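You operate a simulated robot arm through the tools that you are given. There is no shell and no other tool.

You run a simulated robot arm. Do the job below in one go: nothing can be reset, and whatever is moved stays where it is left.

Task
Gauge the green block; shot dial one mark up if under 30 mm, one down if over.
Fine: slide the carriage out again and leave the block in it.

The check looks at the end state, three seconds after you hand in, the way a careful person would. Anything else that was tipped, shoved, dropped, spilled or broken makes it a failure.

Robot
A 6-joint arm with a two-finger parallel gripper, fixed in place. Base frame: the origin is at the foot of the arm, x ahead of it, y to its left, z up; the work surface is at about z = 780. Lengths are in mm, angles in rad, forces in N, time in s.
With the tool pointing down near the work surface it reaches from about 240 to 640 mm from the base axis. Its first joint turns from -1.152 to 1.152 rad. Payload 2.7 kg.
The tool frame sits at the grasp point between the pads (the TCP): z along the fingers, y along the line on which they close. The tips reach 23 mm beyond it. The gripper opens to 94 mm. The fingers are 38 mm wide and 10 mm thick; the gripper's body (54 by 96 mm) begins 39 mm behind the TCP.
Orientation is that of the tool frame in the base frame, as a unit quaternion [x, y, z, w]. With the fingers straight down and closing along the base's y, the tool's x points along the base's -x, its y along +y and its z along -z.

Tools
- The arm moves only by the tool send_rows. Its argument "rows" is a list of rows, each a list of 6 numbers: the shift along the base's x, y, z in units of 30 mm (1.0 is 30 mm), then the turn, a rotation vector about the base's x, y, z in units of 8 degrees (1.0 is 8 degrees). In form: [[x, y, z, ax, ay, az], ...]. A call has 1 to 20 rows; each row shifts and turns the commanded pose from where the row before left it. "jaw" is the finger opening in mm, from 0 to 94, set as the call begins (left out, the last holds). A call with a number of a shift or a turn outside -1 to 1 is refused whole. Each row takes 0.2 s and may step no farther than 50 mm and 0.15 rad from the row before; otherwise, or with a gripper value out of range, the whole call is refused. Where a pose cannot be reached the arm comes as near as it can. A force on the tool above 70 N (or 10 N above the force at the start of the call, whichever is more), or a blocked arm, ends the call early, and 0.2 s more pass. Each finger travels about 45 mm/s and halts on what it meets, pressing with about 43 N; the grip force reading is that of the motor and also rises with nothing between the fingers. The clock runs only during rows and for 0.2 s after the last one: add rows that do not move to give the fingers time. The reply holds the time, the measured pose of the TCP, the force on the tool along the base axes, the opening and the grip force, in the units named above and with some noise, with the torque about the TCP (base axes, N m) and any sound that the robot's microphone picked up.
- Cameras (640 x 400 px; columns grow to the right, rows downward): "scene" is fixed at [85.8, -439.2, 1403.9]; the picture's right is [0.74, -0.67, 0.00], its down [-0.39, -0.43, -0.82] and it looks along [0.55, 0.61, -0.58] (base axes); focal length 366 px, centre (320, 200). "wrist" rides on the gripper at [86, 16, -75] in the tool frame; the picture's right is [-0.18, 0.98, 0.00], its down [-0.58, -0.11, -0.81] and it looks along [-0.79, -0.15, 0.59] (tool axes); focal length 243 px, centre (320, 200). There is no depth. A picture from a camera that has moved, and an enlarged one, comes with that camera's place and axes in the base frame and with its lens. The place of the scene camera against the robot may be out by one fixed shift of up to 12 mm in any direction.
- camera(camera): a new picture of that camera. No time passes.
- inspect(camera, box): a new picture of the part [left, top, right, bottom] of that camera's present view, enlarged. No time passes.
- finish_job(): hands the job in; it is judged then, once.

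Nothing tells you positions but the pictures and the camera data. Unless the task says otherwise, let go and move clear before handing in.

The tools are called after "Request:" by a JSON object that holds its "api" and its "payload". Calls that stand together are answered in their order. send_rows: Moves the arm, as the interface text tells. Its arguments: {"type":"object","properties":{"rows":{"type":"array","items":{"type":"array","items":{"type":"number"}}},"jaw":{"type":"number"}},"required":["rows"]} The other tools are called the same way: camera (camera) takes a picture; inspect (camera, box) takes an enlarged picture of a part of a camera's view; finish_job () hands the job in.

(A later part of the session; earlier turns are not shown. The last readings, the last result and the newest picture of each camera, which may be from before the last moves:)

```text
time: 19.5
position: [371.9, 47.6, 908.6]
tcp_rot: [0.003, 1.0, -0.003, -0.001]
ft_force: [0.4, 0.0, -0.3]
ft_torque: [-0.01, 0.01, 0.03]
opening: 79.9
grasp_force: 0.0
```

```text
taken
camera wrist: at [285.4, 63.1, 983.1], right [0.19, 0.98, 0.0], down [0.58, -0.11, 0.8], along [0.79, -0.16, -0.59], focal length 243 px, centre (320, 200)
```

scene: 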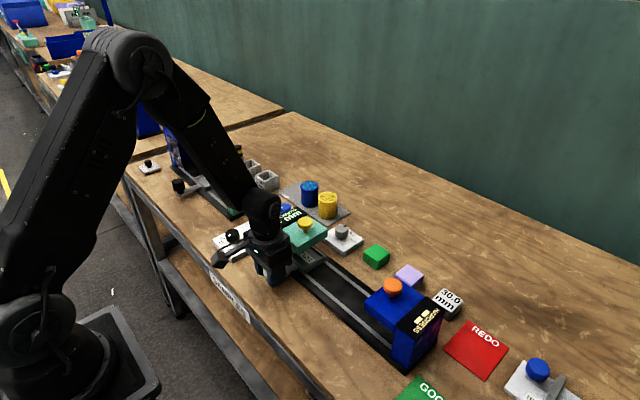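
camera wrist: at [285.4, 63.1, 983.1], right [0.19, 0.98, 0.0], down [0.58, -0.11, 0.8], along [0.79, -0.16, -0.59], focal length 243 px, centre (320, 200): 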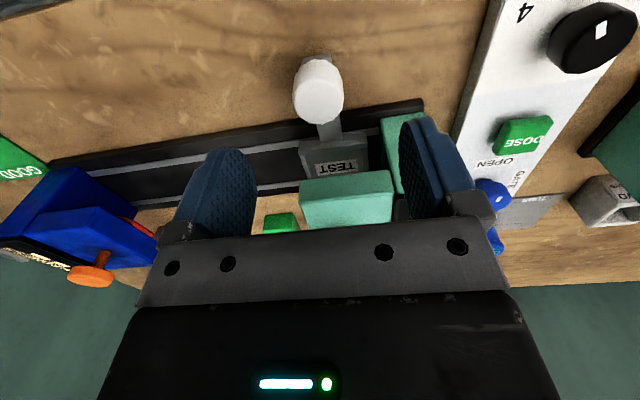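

The knob is aligned under the gripper. I'll descend, grip it and slide the carriage back toward its start.

Request:
{"api": "send_rows", "payload": {"rows": [[-0.02, -0.02, -0.89, 0, 0, 0], [-0.02, -0.02, -0.89, 0, 0, 0], [0, 0, -0.89, 0, 0, 0]]}}

Request:
{"api": "send_rows", "payload": {"rows": [[0, 0, 0, 0, 0, 0], [0, 0, 0, 0, 0, 0], [0, 0, 0, 0, 0, 0], [0, 0, 0, 0, 0, 0]], "jaw": 26}}

Request:
{"api": "send_rows", "payload": {"rows": [[0, -0.3, 0, 0, 0, 0], [0, -0.6, 0, 0, 0, 0], [0, -0.6, 0, 0, 0, 0], [0, -0.6, 0, 0, 0, 0], [0, -0.6, 0, 0, 0, 0], [0, -0.6, 0, 0, 0, 0], [0, -0.5, 0, 0, 0, 0], [0, -0.27, 0, 0, 0, 0], [0, 0, 0, 0, 0, 0]]}}

```text
time: 20.3
position: [368.1, 47.3, 830.2]
tcp_rot: [0.002, 1.0, -0.002, -0.002]
ft_force: [1.0, 0.1, 0.6]
ft_torque: [0.02, -0.02, -0.02]
opening: 79.8
grasp_force: 0.2
```

```text
time: 21.3
position: [367.1, 44.3, 830.6]
tcp_rot: [0.005, 1.0, -0.001, -0.003]
ft_force: [3.6, -22.7, -2.4]
ft_torque: [0.58, -0.23, -0.11]
opening: 33.9
grasp_force: 44.5
```

```text
time: 23.3
position: [370.2, -76.6, 829.2]
tcp_rot: [0.004, 1.0, -0.002, -0.004]
ft_force: [-8.7, 1.8, -28.5]
ft_torque: [0.96, 0.17, 0.01]
opening: 34.3
grasp_force: 44.6
```

The carriage is back at y≈-76.6, about where it started. I'll release, rise, and go over the green block for a closer look.

Request:
{"api": "send_rows", "payload": {"rows": [[0, 0, -0.05, 0, 0, 0], [0, 0, 0, 0, 0, 0], [0, 0, 0, 0, 0, 0], [0, 0, 0, 0, 0, 0], [0, 0, 0, 0, 0, 0]], "jaw": 80}}

Request:
{"api": "send_rows", "payload": {"rows": [[0, 0, 0.9, 0, 0, 0], [0, 0, 0.9, 0, 0, 0], [0, 0, 0.9, 0, 0, 0], [0.3, 0, 0.9, 0, 0, 0], [0.9, 0.05, 0.6, 0, 0, 0], [0.9, 0.05, 0.2, 0, 0, 0], [0.9, 0.05, 0, 0, 0, 0], [0.9, 0.05, 0, 0, 0, 0], [0.9, 0.05, 0, 0, 0, 0]]}}

Request:
{"api": "camera", "payload": {"camera": "wrist"}}

Request:
{"api": "camera", "payload": {"camera": "scene"}}

```text
time: 24.5
position: [369.8, -76.5, 828.6]
tcp_rot: [0.004, 1.0, -0.002, -0.003]
ft_force: [-0.4, 0.5, -0.6]
ft_torque: [0.03, 0.01, 0.0]
opening: 79.9
grasp_force: 0.1
```

```text
time: 26.5
position: [513.7, -66.8, 958.7]
tcp_rot: [0.003, 1.0, -0.002, -0.003]
ft_force: [0.3, -0.5, 0.0]
ft_torque: [0.0, 0.02, -0.01]
opening: 80.3
grasp_force: 0.1
```

```text
taken
camera wrist: at [427.1, -50.1, 1033.3], right [0.19, 0.98, 0.0], down [0.58, -0.11, 0.8], along [0.79, -0.16, -0.59], focal length 243 px, centre (320, 200)
```

wrist: 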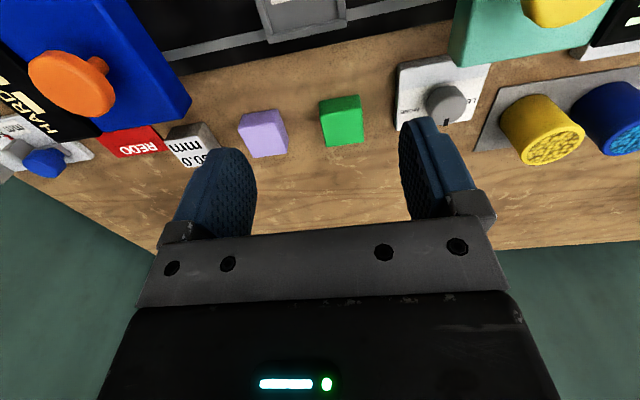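

```text
taken
```

scene: 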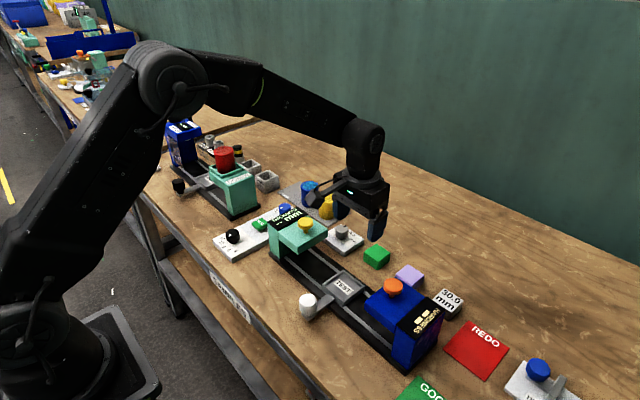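

Request:
{"api": "inspect", "payload": {"camera": "wrist", "box": [300, 80, 380, 160]}}

Request:
{"api": "inspect", "payload": {"camera": "wrist", "box": [380, 50, 500, 130]}}

Request:
{"api": "inspect", "payload": {"camera": "wrist", "box": [150, 100, 310, 180]}}

```text
5.00 times, centred on (340, 120) of wrist
camera zoom: at [427.1, -50.1, 1033.3], right [0.19, 0.98, 0.0], down [0.58, -0.11, 0.8], along [0.79, -0.16, -0.59], focal length 1213 px, centre (220, 600)
```

zoom: 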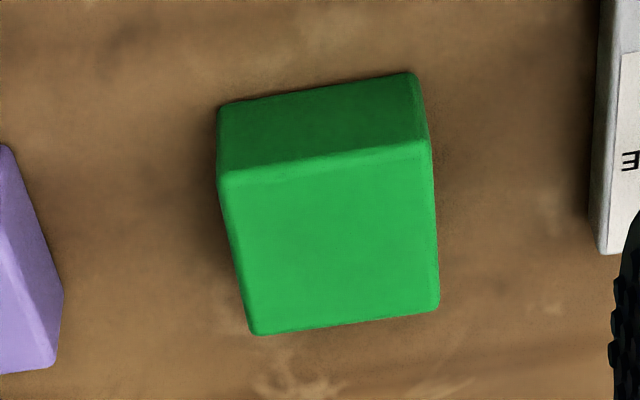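

```text
5.00 times, centred on (440, 90) of wrist
camera zoom: at [427.1, -50.1, 1033.3], right [0.19, 0.98, 0.0], down [0.58, -0.11, 0.8], along [0.79, -0.16, -0.59], focal length 1213 px, centre (-280, 750)
```

zoom: 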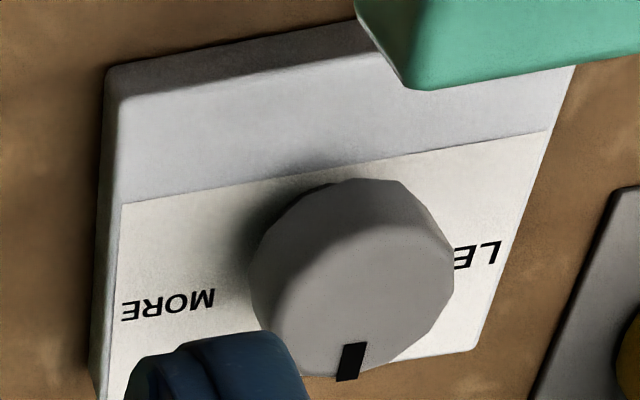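

```text
4.00 times, centred on (230, 140) of wrist
camera zoom: at [427.1, -50.1, 1033.3], right [0.19, 0.98, 0.0], down [0.58, -0.11, 0.8], along [0.79, -0.16, -0.59], focal length 970 px, centre (680, 440)
```

zoom: 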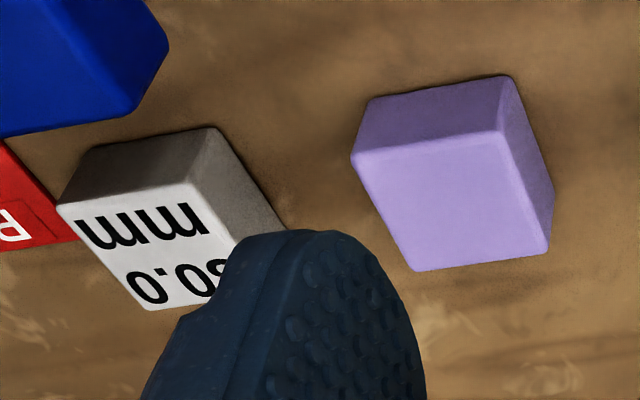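

The green block is square to the axes, about 43×43 mm with its centre near (602, -60). Before picking it up I'll look at the tray's rim to choose the grasp height.

Request:
{"api": "inspect", "payload": {"camera": "scene", "box": [300, 250, 380, 310]}}

Request:
{"api": "inspect", "payload": {"camera": "wrist", "box": [240, 0, 360, 60]}}

```text
6.67 times, centred on (340, 280) of scene
camera zoom: at [85.8, -439.1, 1403.9], right [0.74, -0.67, 0.0], down [-0.39, -0.43, -0.82], along [0.55, 0.61, -0.58], focal length 2437 px, centre (187, -333)
```

zoom: 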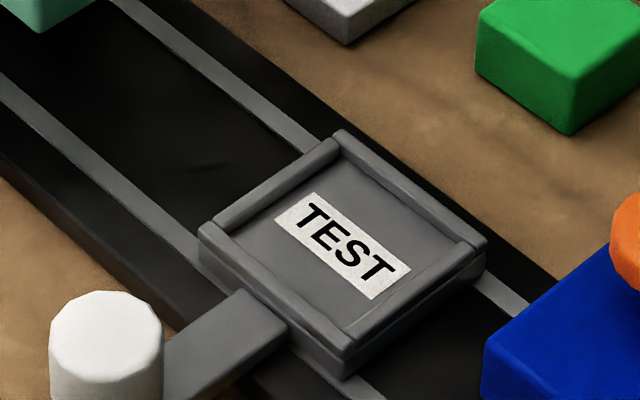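

```text
5.33 times, centred on (300, 30) of wrist
camera zoom: at [427.1, -50.1, 1033.3], right [0.19, 0.98, 0.0], down [0.58, -0.11, 0.8], along [0.79, -0.16, -0.59], focal length 1294 px, centre (427, 1107)
```

zoom: 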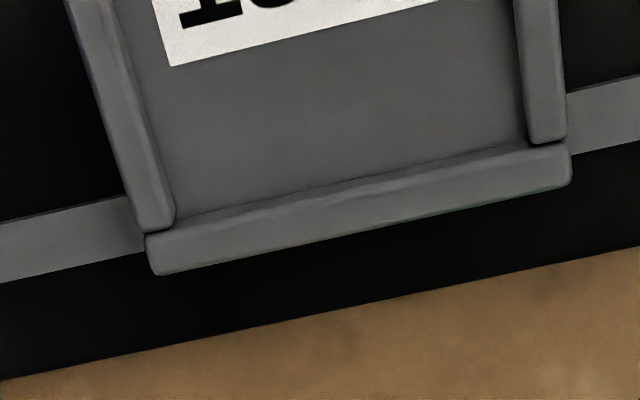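

The tray has a low rim all round, about 64 mm outside and 49 mm inside, so the block fits with roughly 3 mm to spare each side. I'll take a second wrist view from above the tray to fix its centre and height.

Request:
{"api": "send_rows", "payload": {"rows": [[-0.76, -0.17, 0, 0, 0, 0], [-0.76, -0.17, 0, 0, 0, 0], [-0.5, 0, 0, 0, 0, 0]], "jaw": 66}}

Request:
{"api": "inspect", "payload": {"camera": "wrist", "box": [260, 0, 420, 100]}}

Request:
{"api": "camera", "payload": {"camera": "wrist"}}

```text
time: 27.3
position: [453.3, -80.9, 958.8]
tcp_rot: [0.003, 1.0, -0.001, -0.002]
ft_force: [-0.4, 0.4, 0.0]
ft_torque: [-0.01, -0.01, 0.01]
opening: 66.2
grasp_force: 0.1
```

```text
4.00 times, centred on (340, 50) of wrist
camera zoom: at [367.0, -62.8, 1033.0], right [0.19, 0.98, 0.0], down [0.58, -0.11, 0.8], along [0.79, -0.16, -0.59], focal length 970 px, centre (240, 800)
```

zoom: 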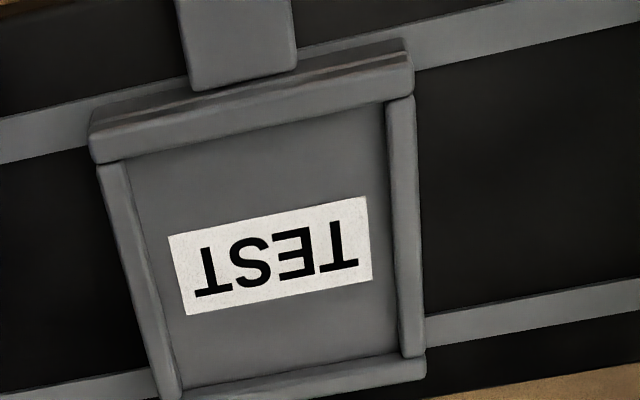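

```text
taken
camera wrist: at [367.0, -62.8, 1033.0], right [0.19, 0.98, 0.0], down [0.58, -0.11, 0.8], along [0.79, -0.16, -0.59], focal length 243 px, centre (320, 200)
```

wrist: 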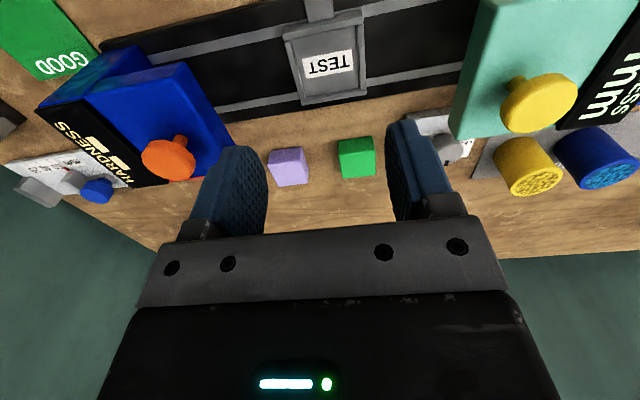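

The tray centre is about (469.5, -76.5) with its rim top at z≈812, and the green block is at about (602, -60). I'll move above the green block now.

Request:
{"api": "send_rows", "payload": {"rows": [[0.99, 0.124, -0.2, 0, 0, 0], [0.99, 0.124, -0.2, 0, 0, 0], [0.99, 0.124, -0.2, 0, 0, 0], [0.99, 0.124, -0.2, 0, 0, 0], [0.99, 0.124, -0.2, 0, 0, 0], [0, 0, -0.65, 0, 0, 0], [0, 0, -0.65, 0, 0, 0], [0, 0, 0, 0, 0, 0]]}}

Request:
{"api": "camera", "payload": {"camera": "wrist"}}

Request:
{"api": "inspect", "payload": {"camera": "wrist", "box": [260, 30, 380, 130]}}

```text
time: 29.1
position: [603.9, -58.2, 888.8]
tcp_rot: [0.002, 1.0, -0.001, -0.003]
ft_force: [-0.4, 0.1, -0.3]
ft_torque: [-0.01, 0.0, -0.02]
opening: 65.8
grasp_force: 0.1
```

```text
taken
camera wrist: at [518.1, -42.8, 963.0], right [0.19, 0.98, 0.0], down [0.58, -0.11, 0.8], along [0.79, -0.16, -0.59], focal length 243 px, centre (320, 200)
```

wrist: 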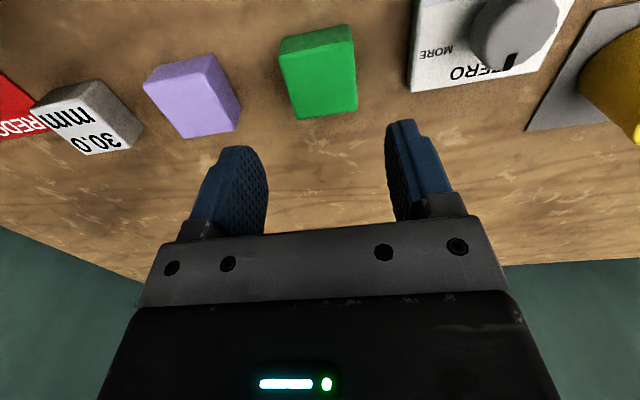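

```text
4.00 times, centred on (320, 80) of wrist
camera zoom: at [518.1, -42.8, 963.0], right [0.19, 0.98, 0.0], down [0.58, -0.11, 0.8], along [0.79, -0.16, -0.59], focal length 970 px, centre (320, 680)
```

zoom: 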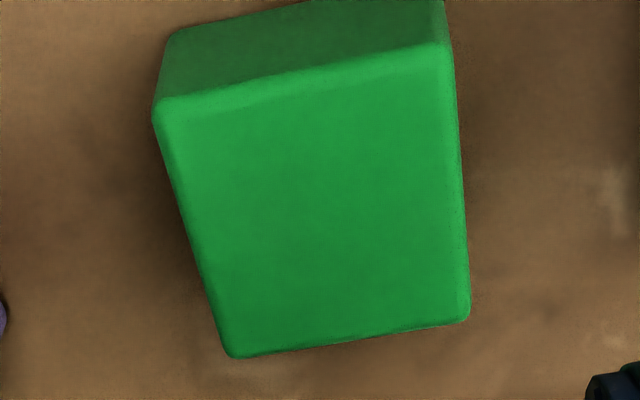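

The block centre is about 3 mm nearer in x than the TCP, otherwise aligned. I'll correct, descend to z≈812 so the fingertips stay above tray-rim level, and close.

Request:
{"api": "send_rows", "payload": {"rows": [[-0.1, 0, -0.85, 0, 0, 0], [0, 0, -0.85, 0, 0, 0], [0, 0, -0.85, 0, 0, 0], [0, 0, 0, 0, 0, 0]]}}

Request:
{"api": "inspect", "payload": {"camera": "wrist", "box": [200, 80, 440, 230]}}

```text
time: 30.1
position: [598.1, -59.4, 813.0]
tcp_rot: [0.003, 1.0, -0.001, -0.001]
ft_force: [0.0, 0.6, 0.4]
ft_torque: [0.01, 0.01, -0.03]
opening: 65.8
grasp_force: 0.1
```

```text
2.67 times, centred on (320, 155) of wrist
camera zoom: at [512.8, -43.1, 887.3], right [0.19, 0.98, 0.0], down [0.58, -0.11, 0.8], along [0.79, -0.16, -0.59], focal length 647 px, centre (320, 320)
```

zoom: 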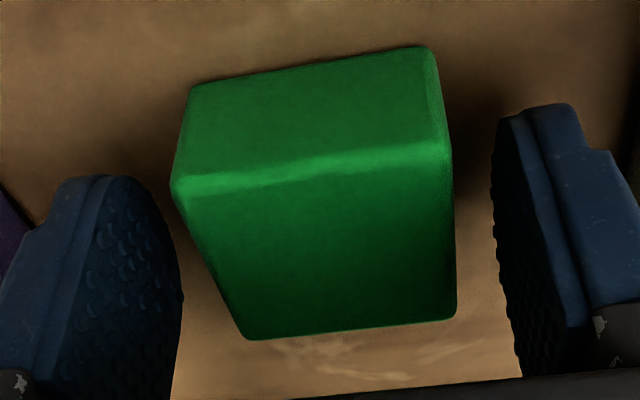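

Request:
{"api": "send_rows", "payload": {"rows": [[0.06, 0, 0, 0, 0, 0], [0, 0, 0, 0, 0, 0]]}}

Request:
{"api": "inspect", "payload": {"camera": "wrist", "box": [200, 80, 440, 230]}}

Request:
{"api": "inspect", "payload": {"camera": "wrist", "box": [0, 60, 240, 210]}}

```text
time: 30.7
position: [601.0, -58.8, 812.8]
tcp_rot: [0.003, 1.0, -0.002, -0.003]
ft_force: [0.4, 0.2, -1.4]
ft_torque: [0.0, 0.01, 0.01]
opening: 65.9
grasp_force: 0.1
```

```text
2.67 times, centred on (320, 155) of wrist
camera zoom: at [514.3, -43.4, 887.5], right [0.19, 0.98, 0.0], down [0.58, -0.11, 0.8], along [0.79, -0.16, -0.59], focal length 647 px, centre (320, 320)
```

zoom: 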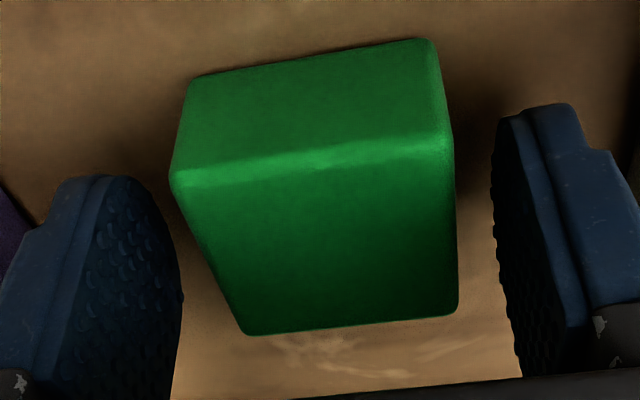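

```text
2.67 times, centred on (120, 135) of wrist
camera zoom: at [514.3, -43.4, 887.5], right [0.19, 0.98, 0.0], down [0.58, -0.11, 0.8], along [0.79, -0.16, -0.59], focal length 647 px, centre (853, 373)
```

zoom: 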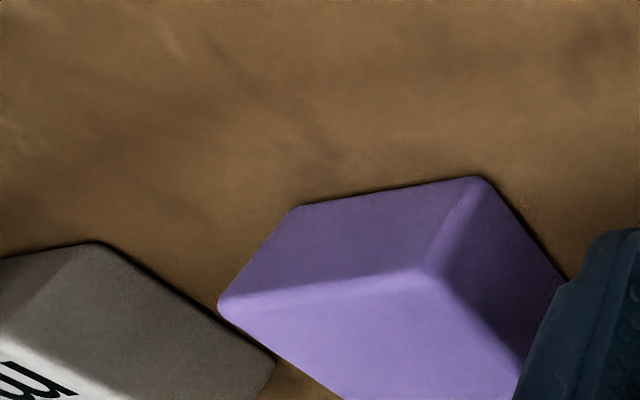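

The gripper is now centred on the green block. Closing on it.

Request:
{"api": "send_rows", "payload": {"rows": [[0, 0, 0, 0, 0, 0], [0, 0, 0, 0, 0, 0], [0, 0, 0, 0, 0, 0], [0, 0, 0, 0, 0, 0]], "jaw": 30}}

Request:
{"api": "send_rows", "payload": {"rows": [[0, 0, 0.4, 0, 0, 0], [0, 0, 0.8, 0, 0, 0], [0, 0, 0.8, 0, 0, 0]]}}

Request:
{"api": "camera", "payload": {"camera": "wrist"}}

Request:
{"api": "inspect", "payload": {"camera": "scene", "box": [330, 190, 450, 290]}}

```text
time: 31.7
position: [600.0, -59.8, 812.6]
tcp_rot: [0.003, 1.0, -0.001, -0.002]
ft_force: [-0.3, -0.3, -0.2]
ft_torque: [0.03, 0.01, -0.03]
opening: 44.8
grasp_force: 42.7
```

```text
time: 32.5
position: [602.4, -58.2, 872.3]
tcp_rot: [0.004, 1.0, -0.002, -0.002]
ft_force: [-0.3, -0.8, 0.3]
ft_torque: [0.05, 0.0, -0.04]
opening: 44.5
grasp_force: 43.0
```

```text
taken
camera wrist: at [515.2, -43.3, 946.8], right [0.19, 0.98, 0.0], down [0.58, -0.11, 0.8], along [0.79, -0.16, -0.59], focal length 243 px, centre (320, 200)
```

wrist: 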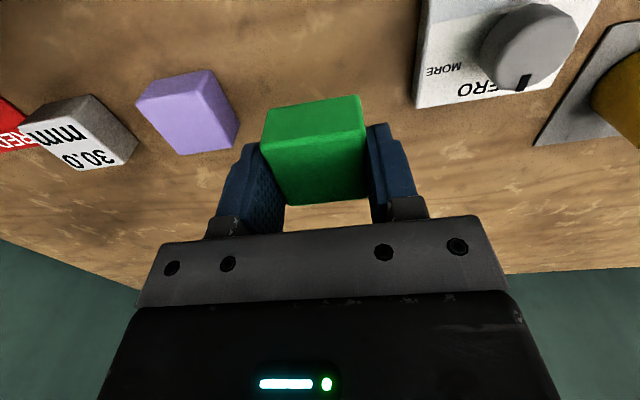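

```text
4.00 times, centred on (390, 240) of scene
camera zoom: at [85.8, -439.2, 1403.9], right [0.74, -0.67, 0.0], down [-0.39, -0.43, -0.82], along [0.55, 0.61, -0.58], focal length 1462 px, centre (40, 40)
```

zoom: 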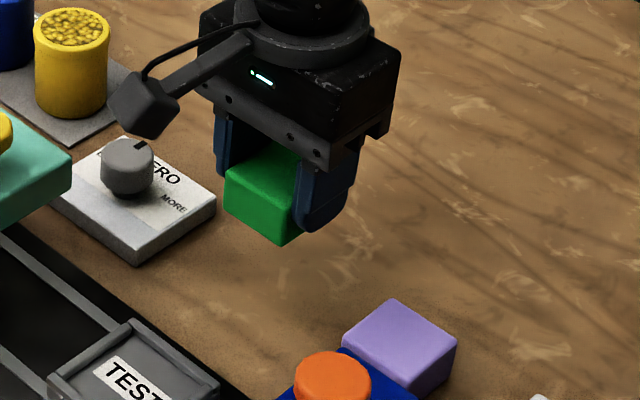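

The block is held at 44.6 mm. I'll carry it over the tray and check alignment before lowering.

Request:
{"api": "send_rows", "payload": {"rows": [[-0.4, -0.117, 0.2, 0, 0, 0], [-0.9, -0.117, 0.1, 0, 0, 0], [-0.9, -0.117, 0, 0, 0, 0], [-0.9, -0.117, 0, 0, 0, 0], [-0.9, -0.117, 0, 0, 0, 0], [-0.39, 0, 0, 0, 0, 0], [0, 0, 0, 0, 0, 0]]}}

Request:
{"api": "camera", "payload": {"camera": "wrist"}}

Request:
{"api": "inspect", "payload": {"camera": "scene", "box": [280, 220, 400, 310]}}

Request:
{"api": "inspect", "payload": {"camera": "wrist", "box": [240, 60, 400, 180]}}

```text
time: 34.1
position: [468.2, -75.7, 882.5]
tcp_rot: [0.004, 1.0, -0.002, -0.002]
ft_force: [-0.3, -0.4, -0.1]
ft_torque: [-0.04, 0.0, -0.01]
opening: 44.4
grasp_force: 43.1
```

```text
taken
camera wrist: at [382.8, -60.3, 956.8], right [0.19, 0.98, 0.0], down [0.58, -0.11, 0.8], along [0.79, -0.16, -0.59], focal length 243 px, centre (320, 200)
```

wrist: 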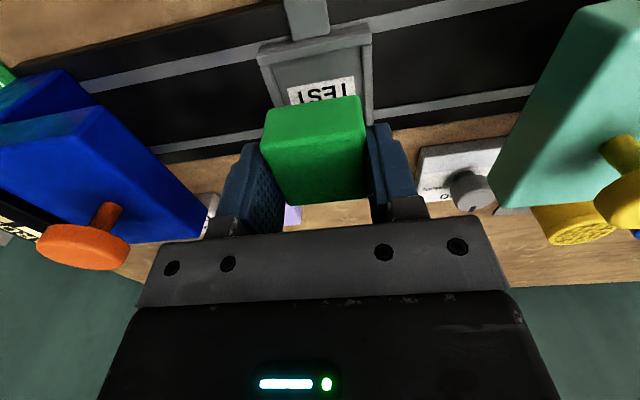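

```text
4.44 times, centred on (340, 265) of scene
camera zoom: at [85.8, -439.2, 1403.9], right [0.74, -0.67, 0.0], down [-0.39, -0.43, -0.82], along [0.55, 0.61, -0.58], focal length 1625 px, centre (231, -89)
```

zoom: 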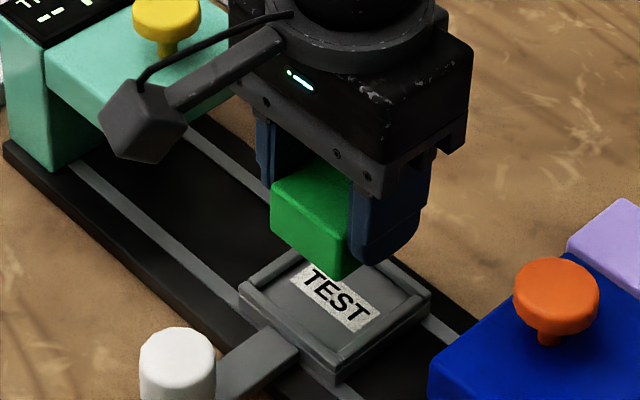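

```text
3.33 times, centred on (320, 120) of wrist
camera zoom: at [382.8, -60.3, 956.8], right [0.19, 0.98, 0.0], down [0.58, -0.11, 0.8], along [0.79, -0.16, -0.59], focal length 809 px, centre (320, 467)
```

zoom: 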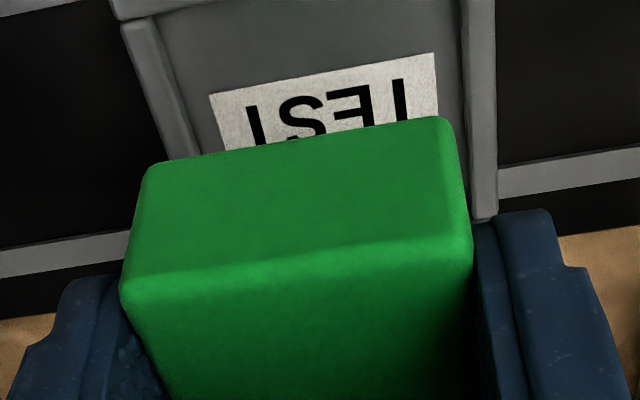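

The block is lined up over the tray in both views. I'll lower most of the way first.

Request:
{"api": "send_rows", "payload": {"rows": [[0.02, -0.02, -0.5, 0, 0, 0], [0, 0, -0.4, 0, 0, 0], [0, 0, -0.2, 0, 0, 0], [0, 0, 0, 0, 0, 0]]}}

Request:
{"api": "inspect", "payload": {"camera": "wrist", "box": [220, 50, 420, 190]}}

Request:
{"api": "inspect", "payload": {"camera": "scene", "box": [300, 240, 380, 310]}}

```text
time: 35.1
position: [468.6, -76.2, 849.2]
tcp_rot: [0.004, 1.0, -0.002, -0.002]
ft_force: [0.8, 0.1, 0.6]
ft_torque: [-0.06, -0.01, 0.0]
opening: 44.7
grasp_force: 43.2
```

```text
2.86 times, centred on (320, 120) of wrist
camera zoom: at [383.2, -60.7, 923.3], right [0.19, 0.98, 0.0], down [0.58, -0.11, 0.8], along [0.79, -0.16, -0.59], focal length 693 px, centre (320, 429)
```

zoom: 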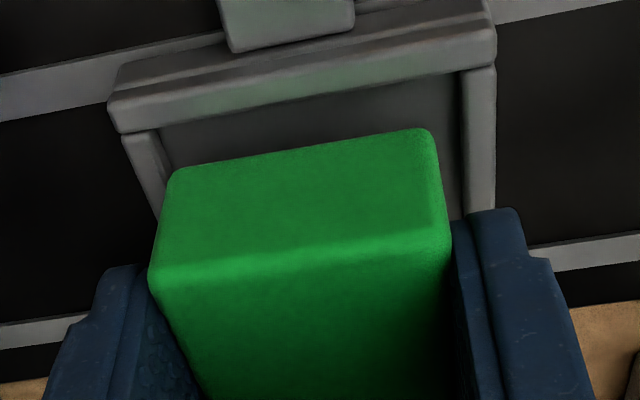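

```text
5.71 times, centred on (340, 275) of scene
camera zoom: at [85.8, -439.2, 1403.9], right [0.74, -0.67, 0.0], down [-0.39, -0.43, -0.82], along [0.55, 0.61, -0.58], focal length 2089 px, centre (206, -229)
```

zoom: 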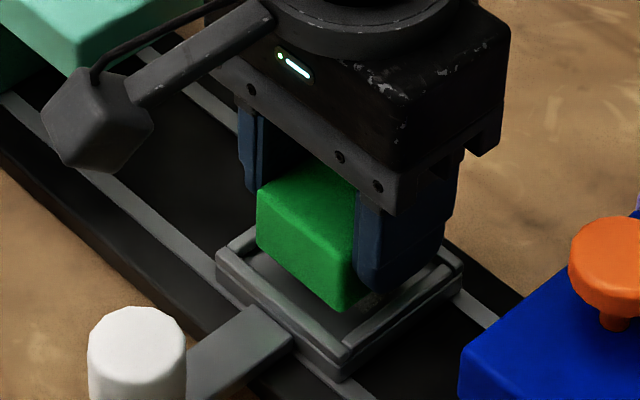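

The block sits inside the rim line with a few millimetres to spare all round. I'll nudge +1 mm in y and lower slowly until contact.

Request:
{"api": "send_rows", "payload": {"rows": [[-0.03, 0.04, -0.1, 0, 0, 0], [0, 0, -0.1, 0, 0, 0], [0, 0, -0.05, 0, 0, 0], [0, 0, 0, 0, 0, 0]]}}

Request:
{"api": "inspect", "payload": {"camera": "wrist", "box": [220, 50, 420, 190]}}

```text
time: 36.1
position: [469.0, -76.5, 842.1]
tcp_rot: [0.002, 1.0, -0.002, -0.003]
ft_force: [0.2, 0.8, 0.5]
ft_torque: [0.02, -0.01, 0.01]
opening: 44.5
grasp_force: 43.2
```

```text
2.86 times, centred on (320, 120) of wrist
camera zoom: at [383.0, -59.8, 916.1], right [0.19, 0.98, 0.0], down [0.58, -0.11, 0.8], along [0.79, -0.16, -0.59], focal length 693 px, centre (320, 429)
```

zoom: 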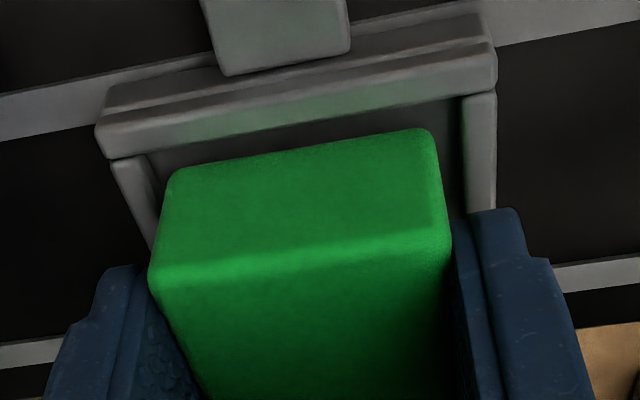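

Request:
{"api": "send_rows", "payload": {"rows": [[0, 0, -0.05, 0, 0, 0], [0, 0, -0.05, 0, 0, 0], [0, 0, 0, 0, 0, 0]]}}

Request:
{"api": "inspect", "payload": {"camera": "wrist", "box": [220, 50, 420, 190]}}

```text
time: 36.9
position: [467.9, -77.1, 838.9]
tcp_rot: [0.004, 1.0, -0.002, -0.003]
ft_force: [-0.1, -0.4, -0.5]
ft_torque: [0.01, 0.0, 0.0]
opening: 44.6
grasp_force: 42.3
```

```text
2.86 times, centred on (320, 120) of wrist
camera zoom: at [382.1, -60.6, 913.5], right [0.19, 0.98, 0.0], down [0.58, -0.11, 0.8], along [0.79, -0.16, -0.59], focal length 693 px, centre (320, 429)
```

zoom: 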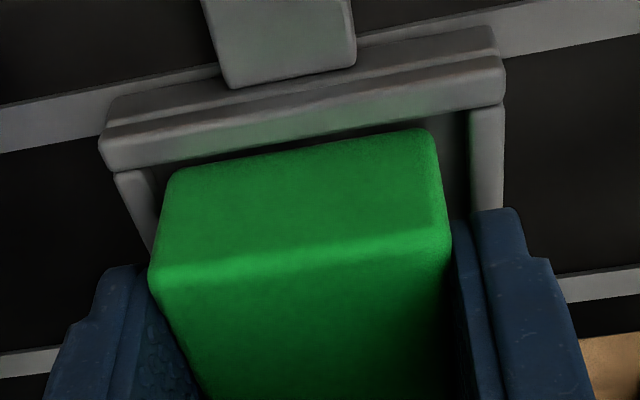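

Request:
{"api": "send_rows", "payload": {"rows": [[0, 0, -0.05, 0, 0, 0], [0, 0, 0, 0, 0, 0]]}}

Request:
{"api": "send_rows", "payload": {"rows": [[0, 0, -0.05, 0, 0, 0], [0, 0, 0, 0, 0, 0]]}}

Request:
{"api": "inspect", "payload": {"camera": "wrist", "box": [220, 50, 420, 190]}}

```text
time: 37.5
position: [468.4, -76.3, 838.8]
tcp_rot: [0.002, 1.0, -0.001, -0.003]
ft_force: [-0.2, -0.2, -0.2]
ft_torque: [-0.01, -0.03, -0.01]
opening: 44.4
grasp_force: 42.5
```

```text
time: 38.1
position: [469.7, -77.1, 837.0]
tcp_rot: [0.002, 1.0, -0.002, -0.002]
ft_force: [-2.5, -0.8, 6.7]
ft_torque: [0.07, 0.11, 0.04]
opening: 44.7
grasp_force: 43.2
```

```text
2.86 times, centred on (320, 120) of wrist
camera zoom: at [382.8, -60.4, 911.3], right [0.19, 0.98, 0.0], down [0.58, -0.11, 0.8], along [0.79, -0.16, -0.59], focal length 693 px, centre (320, 429)
```

zoom: 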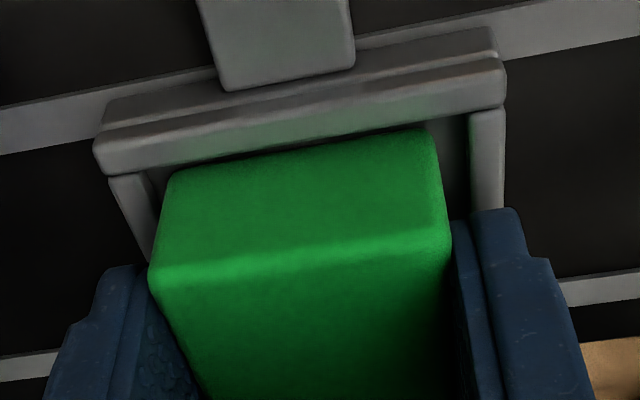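

The block has touched the tray floor (6.7 N). I'll open, rise and verify it stays seated.

Request:
{"api": "send_rows", "payload": {"rows": [[0, 0, 0, 0, 0, 0], [0, 0, 0, 0, 0, 0], [0, 0, 0, 0, 0, 0]], "jaw": 66}}

Request:
{"api": "send_rows", "payload": {"rows": [[0, 0, 0.5, 0, 0, 0], [0, 0, 0.9, 0, 0, 0], [-0.4, 0, 0.9, 0, 0, 0], [-0.9, 0, 0.5, 0, 0, 0], [-0.9, 0, 0.2, 0, 0, 0], [-0.9, 0, 0, 0, 0, 0], [-0.2, 0, 0, 0, 0, 0]]}}

Request:
{"api": "camera", "payload": {"camera": "wrist"}}

Request:
{"api": "inspect", "payload": {"camera": "scene", "box": [280, 230, 400, 320]}}

```text
time: 38.9
position: [468.9, -76.6, 836.6]
tcp_rot: [0.004, 1.0, -0.002, -0.002]
ft_force: [-0.6, 0.0, -0.4]
ft_torque: [0.0, -0.03, -0.02]
opening: 65.7
grasp_force: 0.0
```

```text
time: 40.5
position: [371.8, -74.7, 926.3]
tcp_rot: [0.003, 1.0, -0.002, -0.003]
ft_force: [0.3, 0.2, 0.3]
ft_torque: [-0.03, 0.0, -0.02]
opening: 65.9
grasp_force: 0.0
```

```text
taken
camera wrist: at [284.9, -59.1, 1000.0], right [0.19, 0.98, 0.0], down [0.58, -0.11, 0.8], along [0.79, -0.16, -0.59], focal length 243 px, centre (320, 200)
```

wrist: 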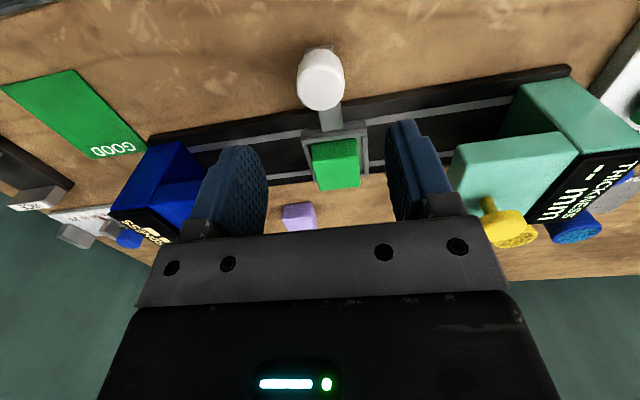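

```text
4.44 times, centred on (340, 275) of scene
camera zoom: at [85.8, -439.1, 1403.9], right [0.74, -0.67, 0.0], down [-0.39, -0.43, -0.82], along [0.55, 0.61, -0.58], focal length 1625 px, centre (231, -133)
```

zoom: 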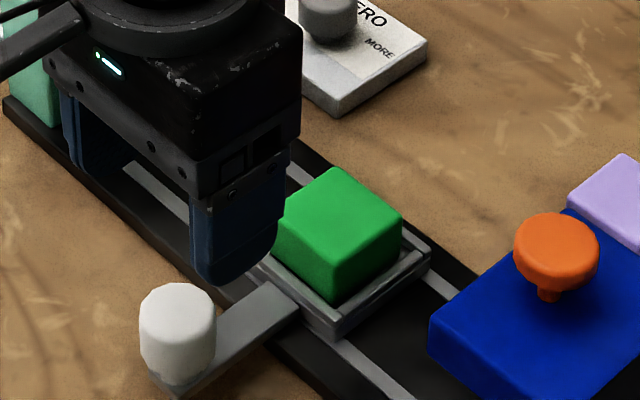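

The green block is seated in the tray. Now I'll take the white knob again and slide the carriage into the thickness gauge.

Request:
{"api": "send_rows", "payload": {"rows": [[-0.03, -0.02, -0.81, 0, 0, 0], [0, -0.02, -0.81, 0, 0, 0], [0, 0, -0.81, 0, 0, 0], [0, 0, -0.81, 0, 0, 0]]}}

Request:
{"api": "send_rows", "payload": {"rows": [[0, 0, 0, 0, 0, 0], [0, 0, 0, 0, 0, 0], [0, 0, 0, 0, 0, 0]], "jaw": 26}}

Request:
{"api": "send_rows", "payload": {"rows": [[0, 0.2, 0, 0, 0, 0], [0, 0.4, 0, 0, 0, 0], [0, 0.5, 0, 0, 0, 0], [0, 0.5, 0, 0, 0, 0], [0, 0.5, 0, 0, 0, 0], [0, 0.5, 0, 0, 0, 0], [0, 0.5, 0, 0, 0, 0], [0, 0.4, 0, 0, 0, 0], [0, 0.3, 0, 0, 0, 0], [0, 0.15, 0, 0, 0, 0]]}}

```text
time: 41.5
position: [368.8, -79.2, 830.5]
tcp_rot: [0.003, 1.0, -0.002, -0.003]
ft_force: [-0.5, 0.2, 0.4]
ft_torque: [0.07, -0.01, -0.01]
opening: 65.9
grasp_force: 0.1
```

```text
time: 42.3
position: [370.0, -79.2, 829.7]
tcp_rot: [0.003, 1.0, -0.002, -0.003]
ft_force: [1.7, 2.2, -3.5]
ft_torque: [0.7, -0.1, 0.11]
opening: 34.1
grasp_force: 44.8
```

```text
time: 44.5
position: [369.0, 42.5, 829.1]
tcp_rot: [0.002, 1.0, -0.001, 0.0]
ft_force: [1.3, 0.7, 28.9]
ft_torque: [0.97, -0.05, -0.01]
opening: 34.1
grasp_force: 45.1
```

The carriage is nearly home at y≈42.5. I'll make the last few millimetres gently.

Request:
{"api": "send_rows", "payload": {"rows": [[0, 0.07, 0.03, 0, 0, 0], [0, 0.06, 0, 0, 0, 0], [0, 0, 0, 0, 0, 0]]}}

Request:
{"api": "inspect", "payload": {"camera": "scene", "box": [240, 190, 400, 290]}}

```text
time: 45.3
position: [369.2, 45.5, 828.6]
tcp_rot: [0.003, 1.0, -0.002, -0.002]
ft_force: [15.0, -14.8, -0.4]
ft_torque: [0.7, -1.09, -0.04]
opening: 33.8
grasp_force: 45.2
```

```text
4.00 times, centred on (320, 240) of scene
camera zoom: at [86.2, -439.6, 1403.7], right [0.74, -0.67, 0.0], down [-0.39, -0.43, -0.82], along [0.55, 0.61, -0.58], focal length 1462 px, centre (320, 40)
```

zoom: 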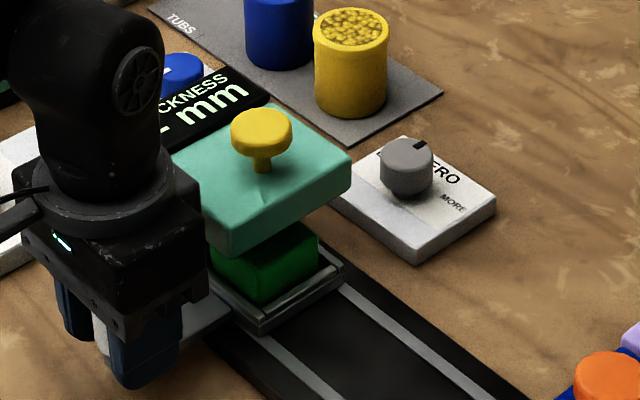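

The block is under the gauge and the carriage is at its stop. I'll release, rise, and go to press the yellow plunger.

Request:
{"api": "send_rows", "payload": {"rows": [[0, 0, 0, 0, 0, 0], [0, 0, 0, 0, 0, 0], [0, 0, 0, 0, 0, 0], [0, 0, 0, 0, 0, 0]], "jaw": 70}}

Request:
{"api": "send_rows", "payload": {"rows": [[0, 0, 0.9, 0, 0, 0], [0, 0, 0.9, 0, 0, 0], [0, 0, 0.9, 0, 0, 0], [0, 0, 0.9, 0, 0, 0], [0, 0, 0.9, 0, 0, 0]]}}

Request:
{"api": "send_rows", "payload": {"rows": [[0.8, 0, 0, 0, 0, 0], [0.8, 0, 0, 0, 0, 0], [0.8, 0, 0, 0, 0, 0], [0.8, 0, 0, 0, 0, 0], [0, 0, 0, 0, 0, 0], [0, 0, 0, 0, 0, 0]], "jaw": 0}}

Request:
{"api": "camera", "payload": {"camera": "wrist"}}

Request:
{"api": "inspect", "payload": {"camera": "scene", "box": [240, 190, 400, 290]}}

```text
time: 46.3
position: [367.4, 45.4, 830.1]
tcp_rot: [0.004, 1.0, -0.002, -0.003]
ft_force: [-0.8, -0.2, -0.3]
ft_torque: [-0.01, 0.02, -0.01]
opening: 69.9
grasp_force: 0.0
```

```text
time: 47.5
position: [366.7, 43.6, 963.9]
tcp_rot: [0.003, 1.0, -0.001, -0.002]
ft_force: [-1.1, 0.9, 0.0]
ft_torque: [0.0, -0.03, 0.03]
opening: 69.9
grasp_force: 0.1
```

```text
time: 48.9
position: [465.2, 43.4, 964.9]
tcp_rot: [0.003, 1.0, -0.002, -0.003]
ft_force: [0.4, 0.2, -0.3]
ft_torque: [-0.01, 0.04, -0.01]
opening: 0.1
grasp_force: 42.9
```

```text
taken
camera wrist: at [378.5, 61.0, 1040.0], right [0.19, 0.98, 0.0], down [0.58, -0.11, 0.8], along [0.79, -0.16, -0.59], focal length 243 px, centre (320, 200)
```

wrist: 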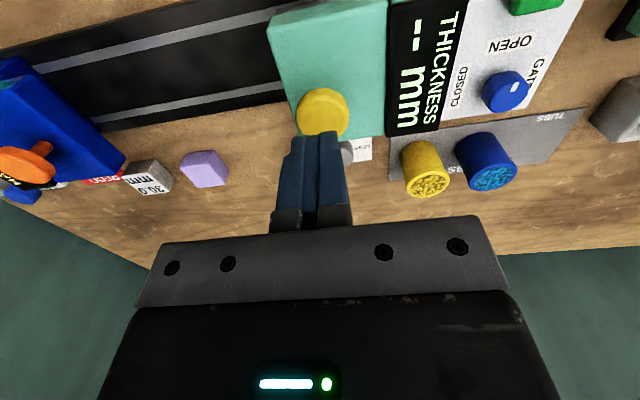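

```text
4.00 times, centred on (320, 240) of scene
camera zoom: at [85.9, -439.2, 1403.9], right [0.74, -0.67, 0.0], down [-0.39, -0.43, -0.82], along [0.55, 0.61, -0.58], focal length 1462 px, centre (320, 40)
```

zoom: 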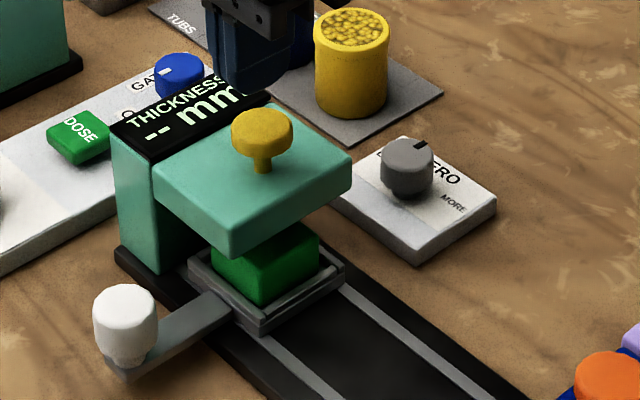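

Everything is in place under the plunger. Now I'll press down gently in small steps and watch the display and force.

Request:
{"api": "send_rows", "payload": {"rows": [[0, 0, -0.4, 0, 0, 0], [0, 0.03, -0.4, 0, 0, 0], [0, 0, -0.1, 0, 0, 0], [0, 0, -0.1, 0, 0, 0], [0, 0, -0.1, 0, 0, 0]]}}

Request:
{"api": "inspect", "payload": {"camera": "wrist", "box": [220, 0, 540, 200]}}

Request:
{"api": "send_rows", "payload": {"rows": [[0, 0, -0.1, 0, 0, 0], [0, 0, -0.1, 0, 0, 0], [0, 0, 0, 0, 0, 0]]}}

Request:
{"api": "inspect", "payload": {"camera": "wrist", "box": [220, 0, 540, 200]}}

```text
time: 50.1
position: [464.0, 45.8, 931.4]
tcp_rot: [0.003, 1.0, -0.002, -0.002]
ft_force: [-1.2, 1.3, 1.0]
ft_torque: [0.02, -0.02, 0.01]
opening: 0.2
grasp_force: 42.4
```

```text
2.00 times, centred on (380, 100) of wrist
camera zoom: at [379.2, 62.0, 1006.0], right [0.19, 0.98, 0.0], down [0.58, -0.11, 0.8], along [0.79, -0.15, -0.59], focal length 485 px, centre (200, 400)
```

zoom: 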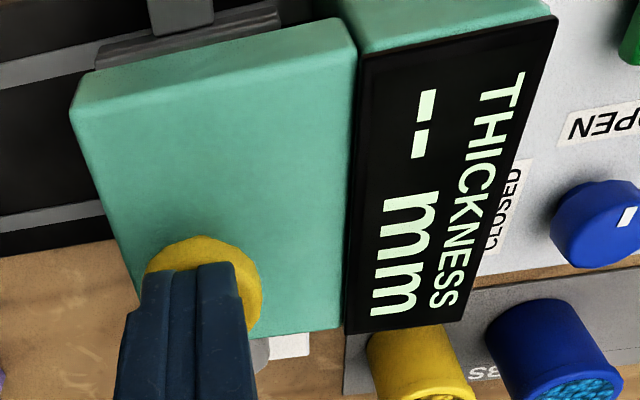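

```text
time: 50.9
position: [465.9, 45.4, 926.1]
tcp_rot: [0.003, 1.0, -0.002, -0.002]
ft_force: [-2.7, 2.3, 8.2]
ft_torque: [0.04, -0.04, 0.04]
opening: 0.0
grasp_force: 42.6
```

```text
2.00 times, centred on (380, 100) of wrist
camera zoom: at [379.4, 61.6, 1000.1], right [0.19, 0.98, 0.0], down [0.58, -0.11, 0.8], along [0.79, -0.15, -0.59], focal length 485 px, centre (200, 400)
```

zoom: 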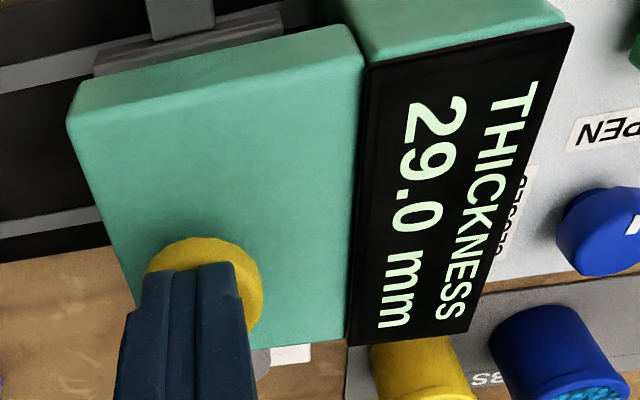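

The display now reads 29.0 mm at light contact. I'll press a touch more to confirm the reading is steady.

Request:
{"api": "send_rows", "payload": {"rows": [[0, 0, -0.05, 0, 0, 0], [0, 0, 0, 0, 0, 0]]}}

Request:
{"api": "inspect", "payload": {"camera": "wrist", "box": [380, 30, 500, 180]}}

Request:
{"api": "send_rows", "payload": {"rows": [[0, 0, 0.2, 0, 0, 0], [0, 0, 0.4, 0, 0, 0], [0, 0, 0.9, 0, 0, 0], [0, 0, 0.5, 0, 0, 0], [0, 0, 0, 0, 0, 0]]}}

Request:
{"api": "inspect", "payload": {"camera": "wrist", "box": [220, 0, 540, 200]}}

```text
time: 51.5
position: [465.3, 45.5, 925.7]
tcp_rot: [0.003, 1.0, -0.002, 0.0]
ft_force: [-2.2, 4.0, 14.9]
ft_torque: [0.11, -0.14, 0.03]
opening: 0.1
grasp_force: 42.1
```

```text
2.67 times, centred on (440, 105) of wrist
camera zoom: at [379.3, 61.6, 999.6], right [0.19, 0.98, 0.0], down [0.58, -0.11, 0.81], along [0.79, -0.15, -0.59], focal length 647 px, centre (0, 453)
```

zoom: 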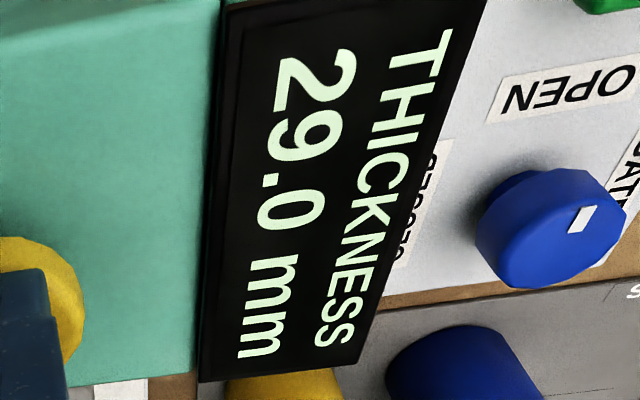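

```text
time: 52.7
position: [464.6, 45.8, 985.2]
tcp_rot: [0.003, 1.0, -0.002, -0.003]
ft_force: [0.2, -0.3, -0.2]
ft_torque: [0.01, -0.02, -0.03]
opening: 0.1
grasp_force: 42.2
```

```text
2.00 times, centred on (380, 100) of wrist
camera zoom: at [378.8, 62.1, 1058.5], right [0.19, 0.98, 0.0], down [0.58, -0.11, 0.8], along [0.79, -0.16, -0.59], focal length 485 px, centre (200, 400)
```

zoom: 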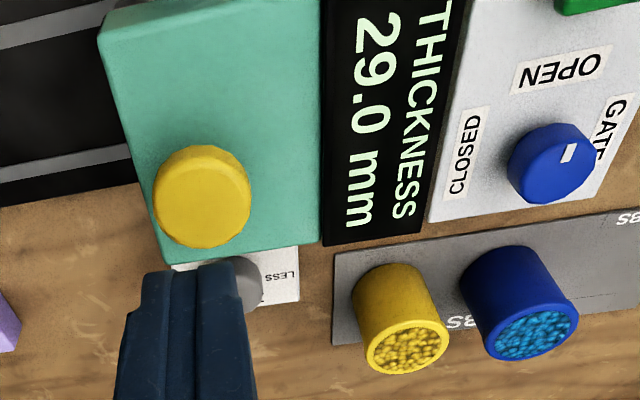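

The gauge reads a steady 29.0 mm and holds it. Since that is only 1 mm under the limit, I want an independent check before trusting it; first I'll slide the carriage back out.

Request:
{"api": "send_rows", "payload": {"rows": [[-0.8, 0, 0, 0, 0, 0], [-0.8, 0, 0, 0, 0, 0], [-0.8, 0, 0, 0, 0, 0], [-0.74, 0, 0, 0, 0, 0], [0, 0, -0.88, 0, 0, 0], [0, 0, -0.88, 0, 0, 0], [0, 0, -0.88, 0, 0, 0]], "jaw": 80}}

Request:
{"api": "camera", "payload": {"camera": "wrist"}}

```text
time: 54.3
position: [370.0, 48.4, 903.0]
tcp_rot: [0.002, 1.0, -0.002, -0.002]
ft_force: [-0.4, -0.4, 0.6]
ft_torque: [0.01, 0.03, 0.04]
opening: 80.0
grasp_force: 0.0
```

```text
taken
camera wrist: at [284.9, 64.1, 977.2], right [0.19, 0.98, 0.0], down [0.58, -0.11, 0.8], along [0.79, -0.15, -0.59], focal length 243 px, centre (320, 200)
```

wrist: 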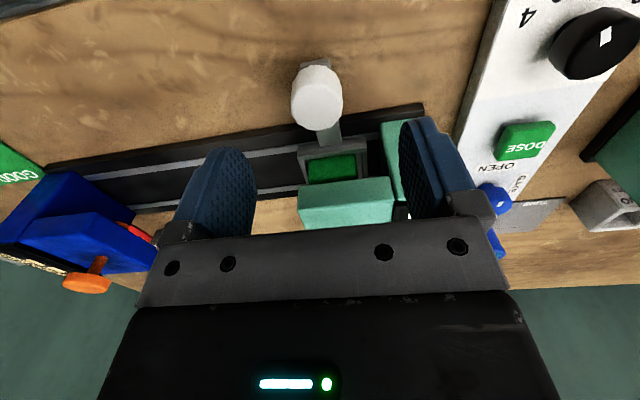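

Request:
{"api": "send_rows", "payload": {"rows": [[0, -0.04, -0.83, 0, 0, 0], [0, 0, -0.83, 0, 0, 0], [0, 0, -0.83, 0, 0, 0]]}}

Request:
{"api": "send_rows", "payload": {"rows": [[0, 0, 0, 0, 0, 0], [0, 0, 0, 0, 0, 0], [0, 0, 0, 0, 0, 0], [0, 0, 0, 0, 0, 0]], "jaw": 26}}

Request:
{"api": "send_rows", "payload": {"rows": [[0, -0.2, 0, 0, 0, 0], [0, -0.4, 0, 0, 0, 0], [0, -0.5, 0, 0, 0, 0], [0, -0.5, 0, 0, 0, 0], [0, -0.5, 0, 0, 0, 0], [0, -0.5, 0, 0, 0, 0], [0, -0.5, 0, 0, 0, 0], [0, -0.5, 0, 0, 0, 0], [0, -0.3, 0, 0, 0, 0], [0, -0.15, 0, 0, 0, 0], [0, 0, 0, 0, 0, 0]]}}

```text
time: 55.1
position: [370.1, 42.4, 827.9]
tcp_rot: [0.004, 1.0, -0.002, -0.002]
ft_force: [0.3, -0.9, 1.1]
ft_torque: [-0.02, 0.0, -0.03]
opening: 79.9
grasp_force: 0.1
```

```text
time: 56.1
position: [370.2, 42.1, 826.9]
tcp_rot: [0.003, 1.0, -0.002, -0.003]
ft_force: [-0.6, 1.9, -4.1]
ft_torque: [0.68, -0.01, 0.09]
opening: 33.8
grasp_force: 45.1
```

```text
time: 58.5
position: [369.2, -76.4, 830.3]
tcp_rot: [0.003, 1.0, -0.001, -0.001]
ft_force: [-13.0, 3.5, 22.9]
ft_torque: [0.75, 0.61, 0.03]
opening: 33.9
grasp_force: 44.7
```

The carriage is out at y≈-76.4. I'll release, rise, and check the display and the block.

Request:
{"api": "send_rows", "payload": {"rows": [[0, 0, 0.03, 0, 0, 0], [0, 0, 0, 0, 0, 0], [0, 0, 0, 0, 0, 0], [0, 0, 0, 0, 0, 0]], "jaw": 70}}

Request:
{"api": "send_rows", "payload": {"rows": [[0, 0, 0.9, 0, 0, 0], [0, 0, 0.9, 0, 0, 0], [0, 0, 0.9, 0, 0, 0], [0, 0, 0.9, 0, 0, 0], [0.4, 0, 0.5, 0, 0, 0], [0.8, 0, 0, 0, 0, 0], [0.8, 0, 0, 0, 0, 0], [0.8, 0, 0, 0, 0, 0], [0.5, 0, 0, 0, 0, 0]]}}

Request:
{"api": "camera", "payload": {"camera": "wrist"}}

Request:
{"api": "camera", "payload": {"camera": "scene"}}

```text
time: 59.5
position: [368.6, -76.7, 831.3]
tcp_rot: [0.004, 1.0, -0.002, -0.003]
ft_force: [-0.5, 0.7, 0.6]
ft_torque: [-0.01, -0.01, 0.02]
opening: 70.1
grasp_force: 0.0
```

```text
time: 61.5
position: [470.4, -73.5, 952.3]
tcp_rot: [0.003, 1.0, -0.002, -0.003]
ft_force: [0.0, -0.4, -0.2]
ft_torque: [0.02, -0.02, -0.02]
opening: 70.0
grasp_force: 0.0
```

```text
taken
camera wrist: at [383.3, -57.9, 1028.7], right [0.19, 0.98, 0.0], down [0.59, -0.11, 0.8], along [0.79, -0.15, -0.6], focal length 243 px, centre (320, 200)
```

wrist: 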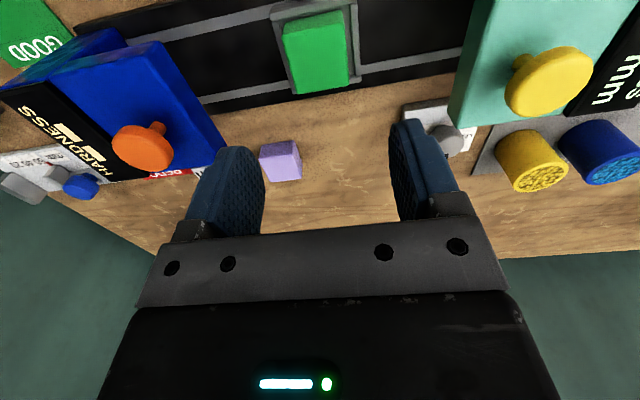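

```text
taken
```

scene: 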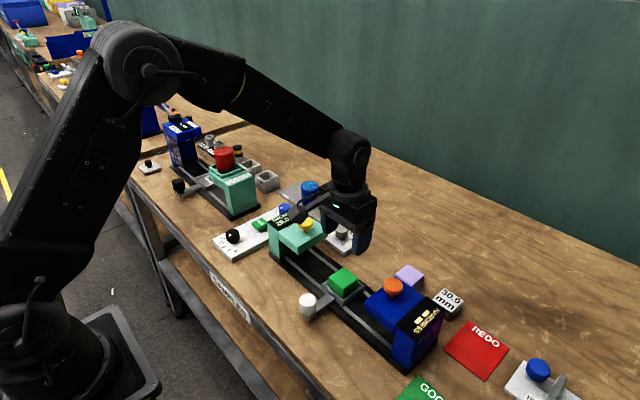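

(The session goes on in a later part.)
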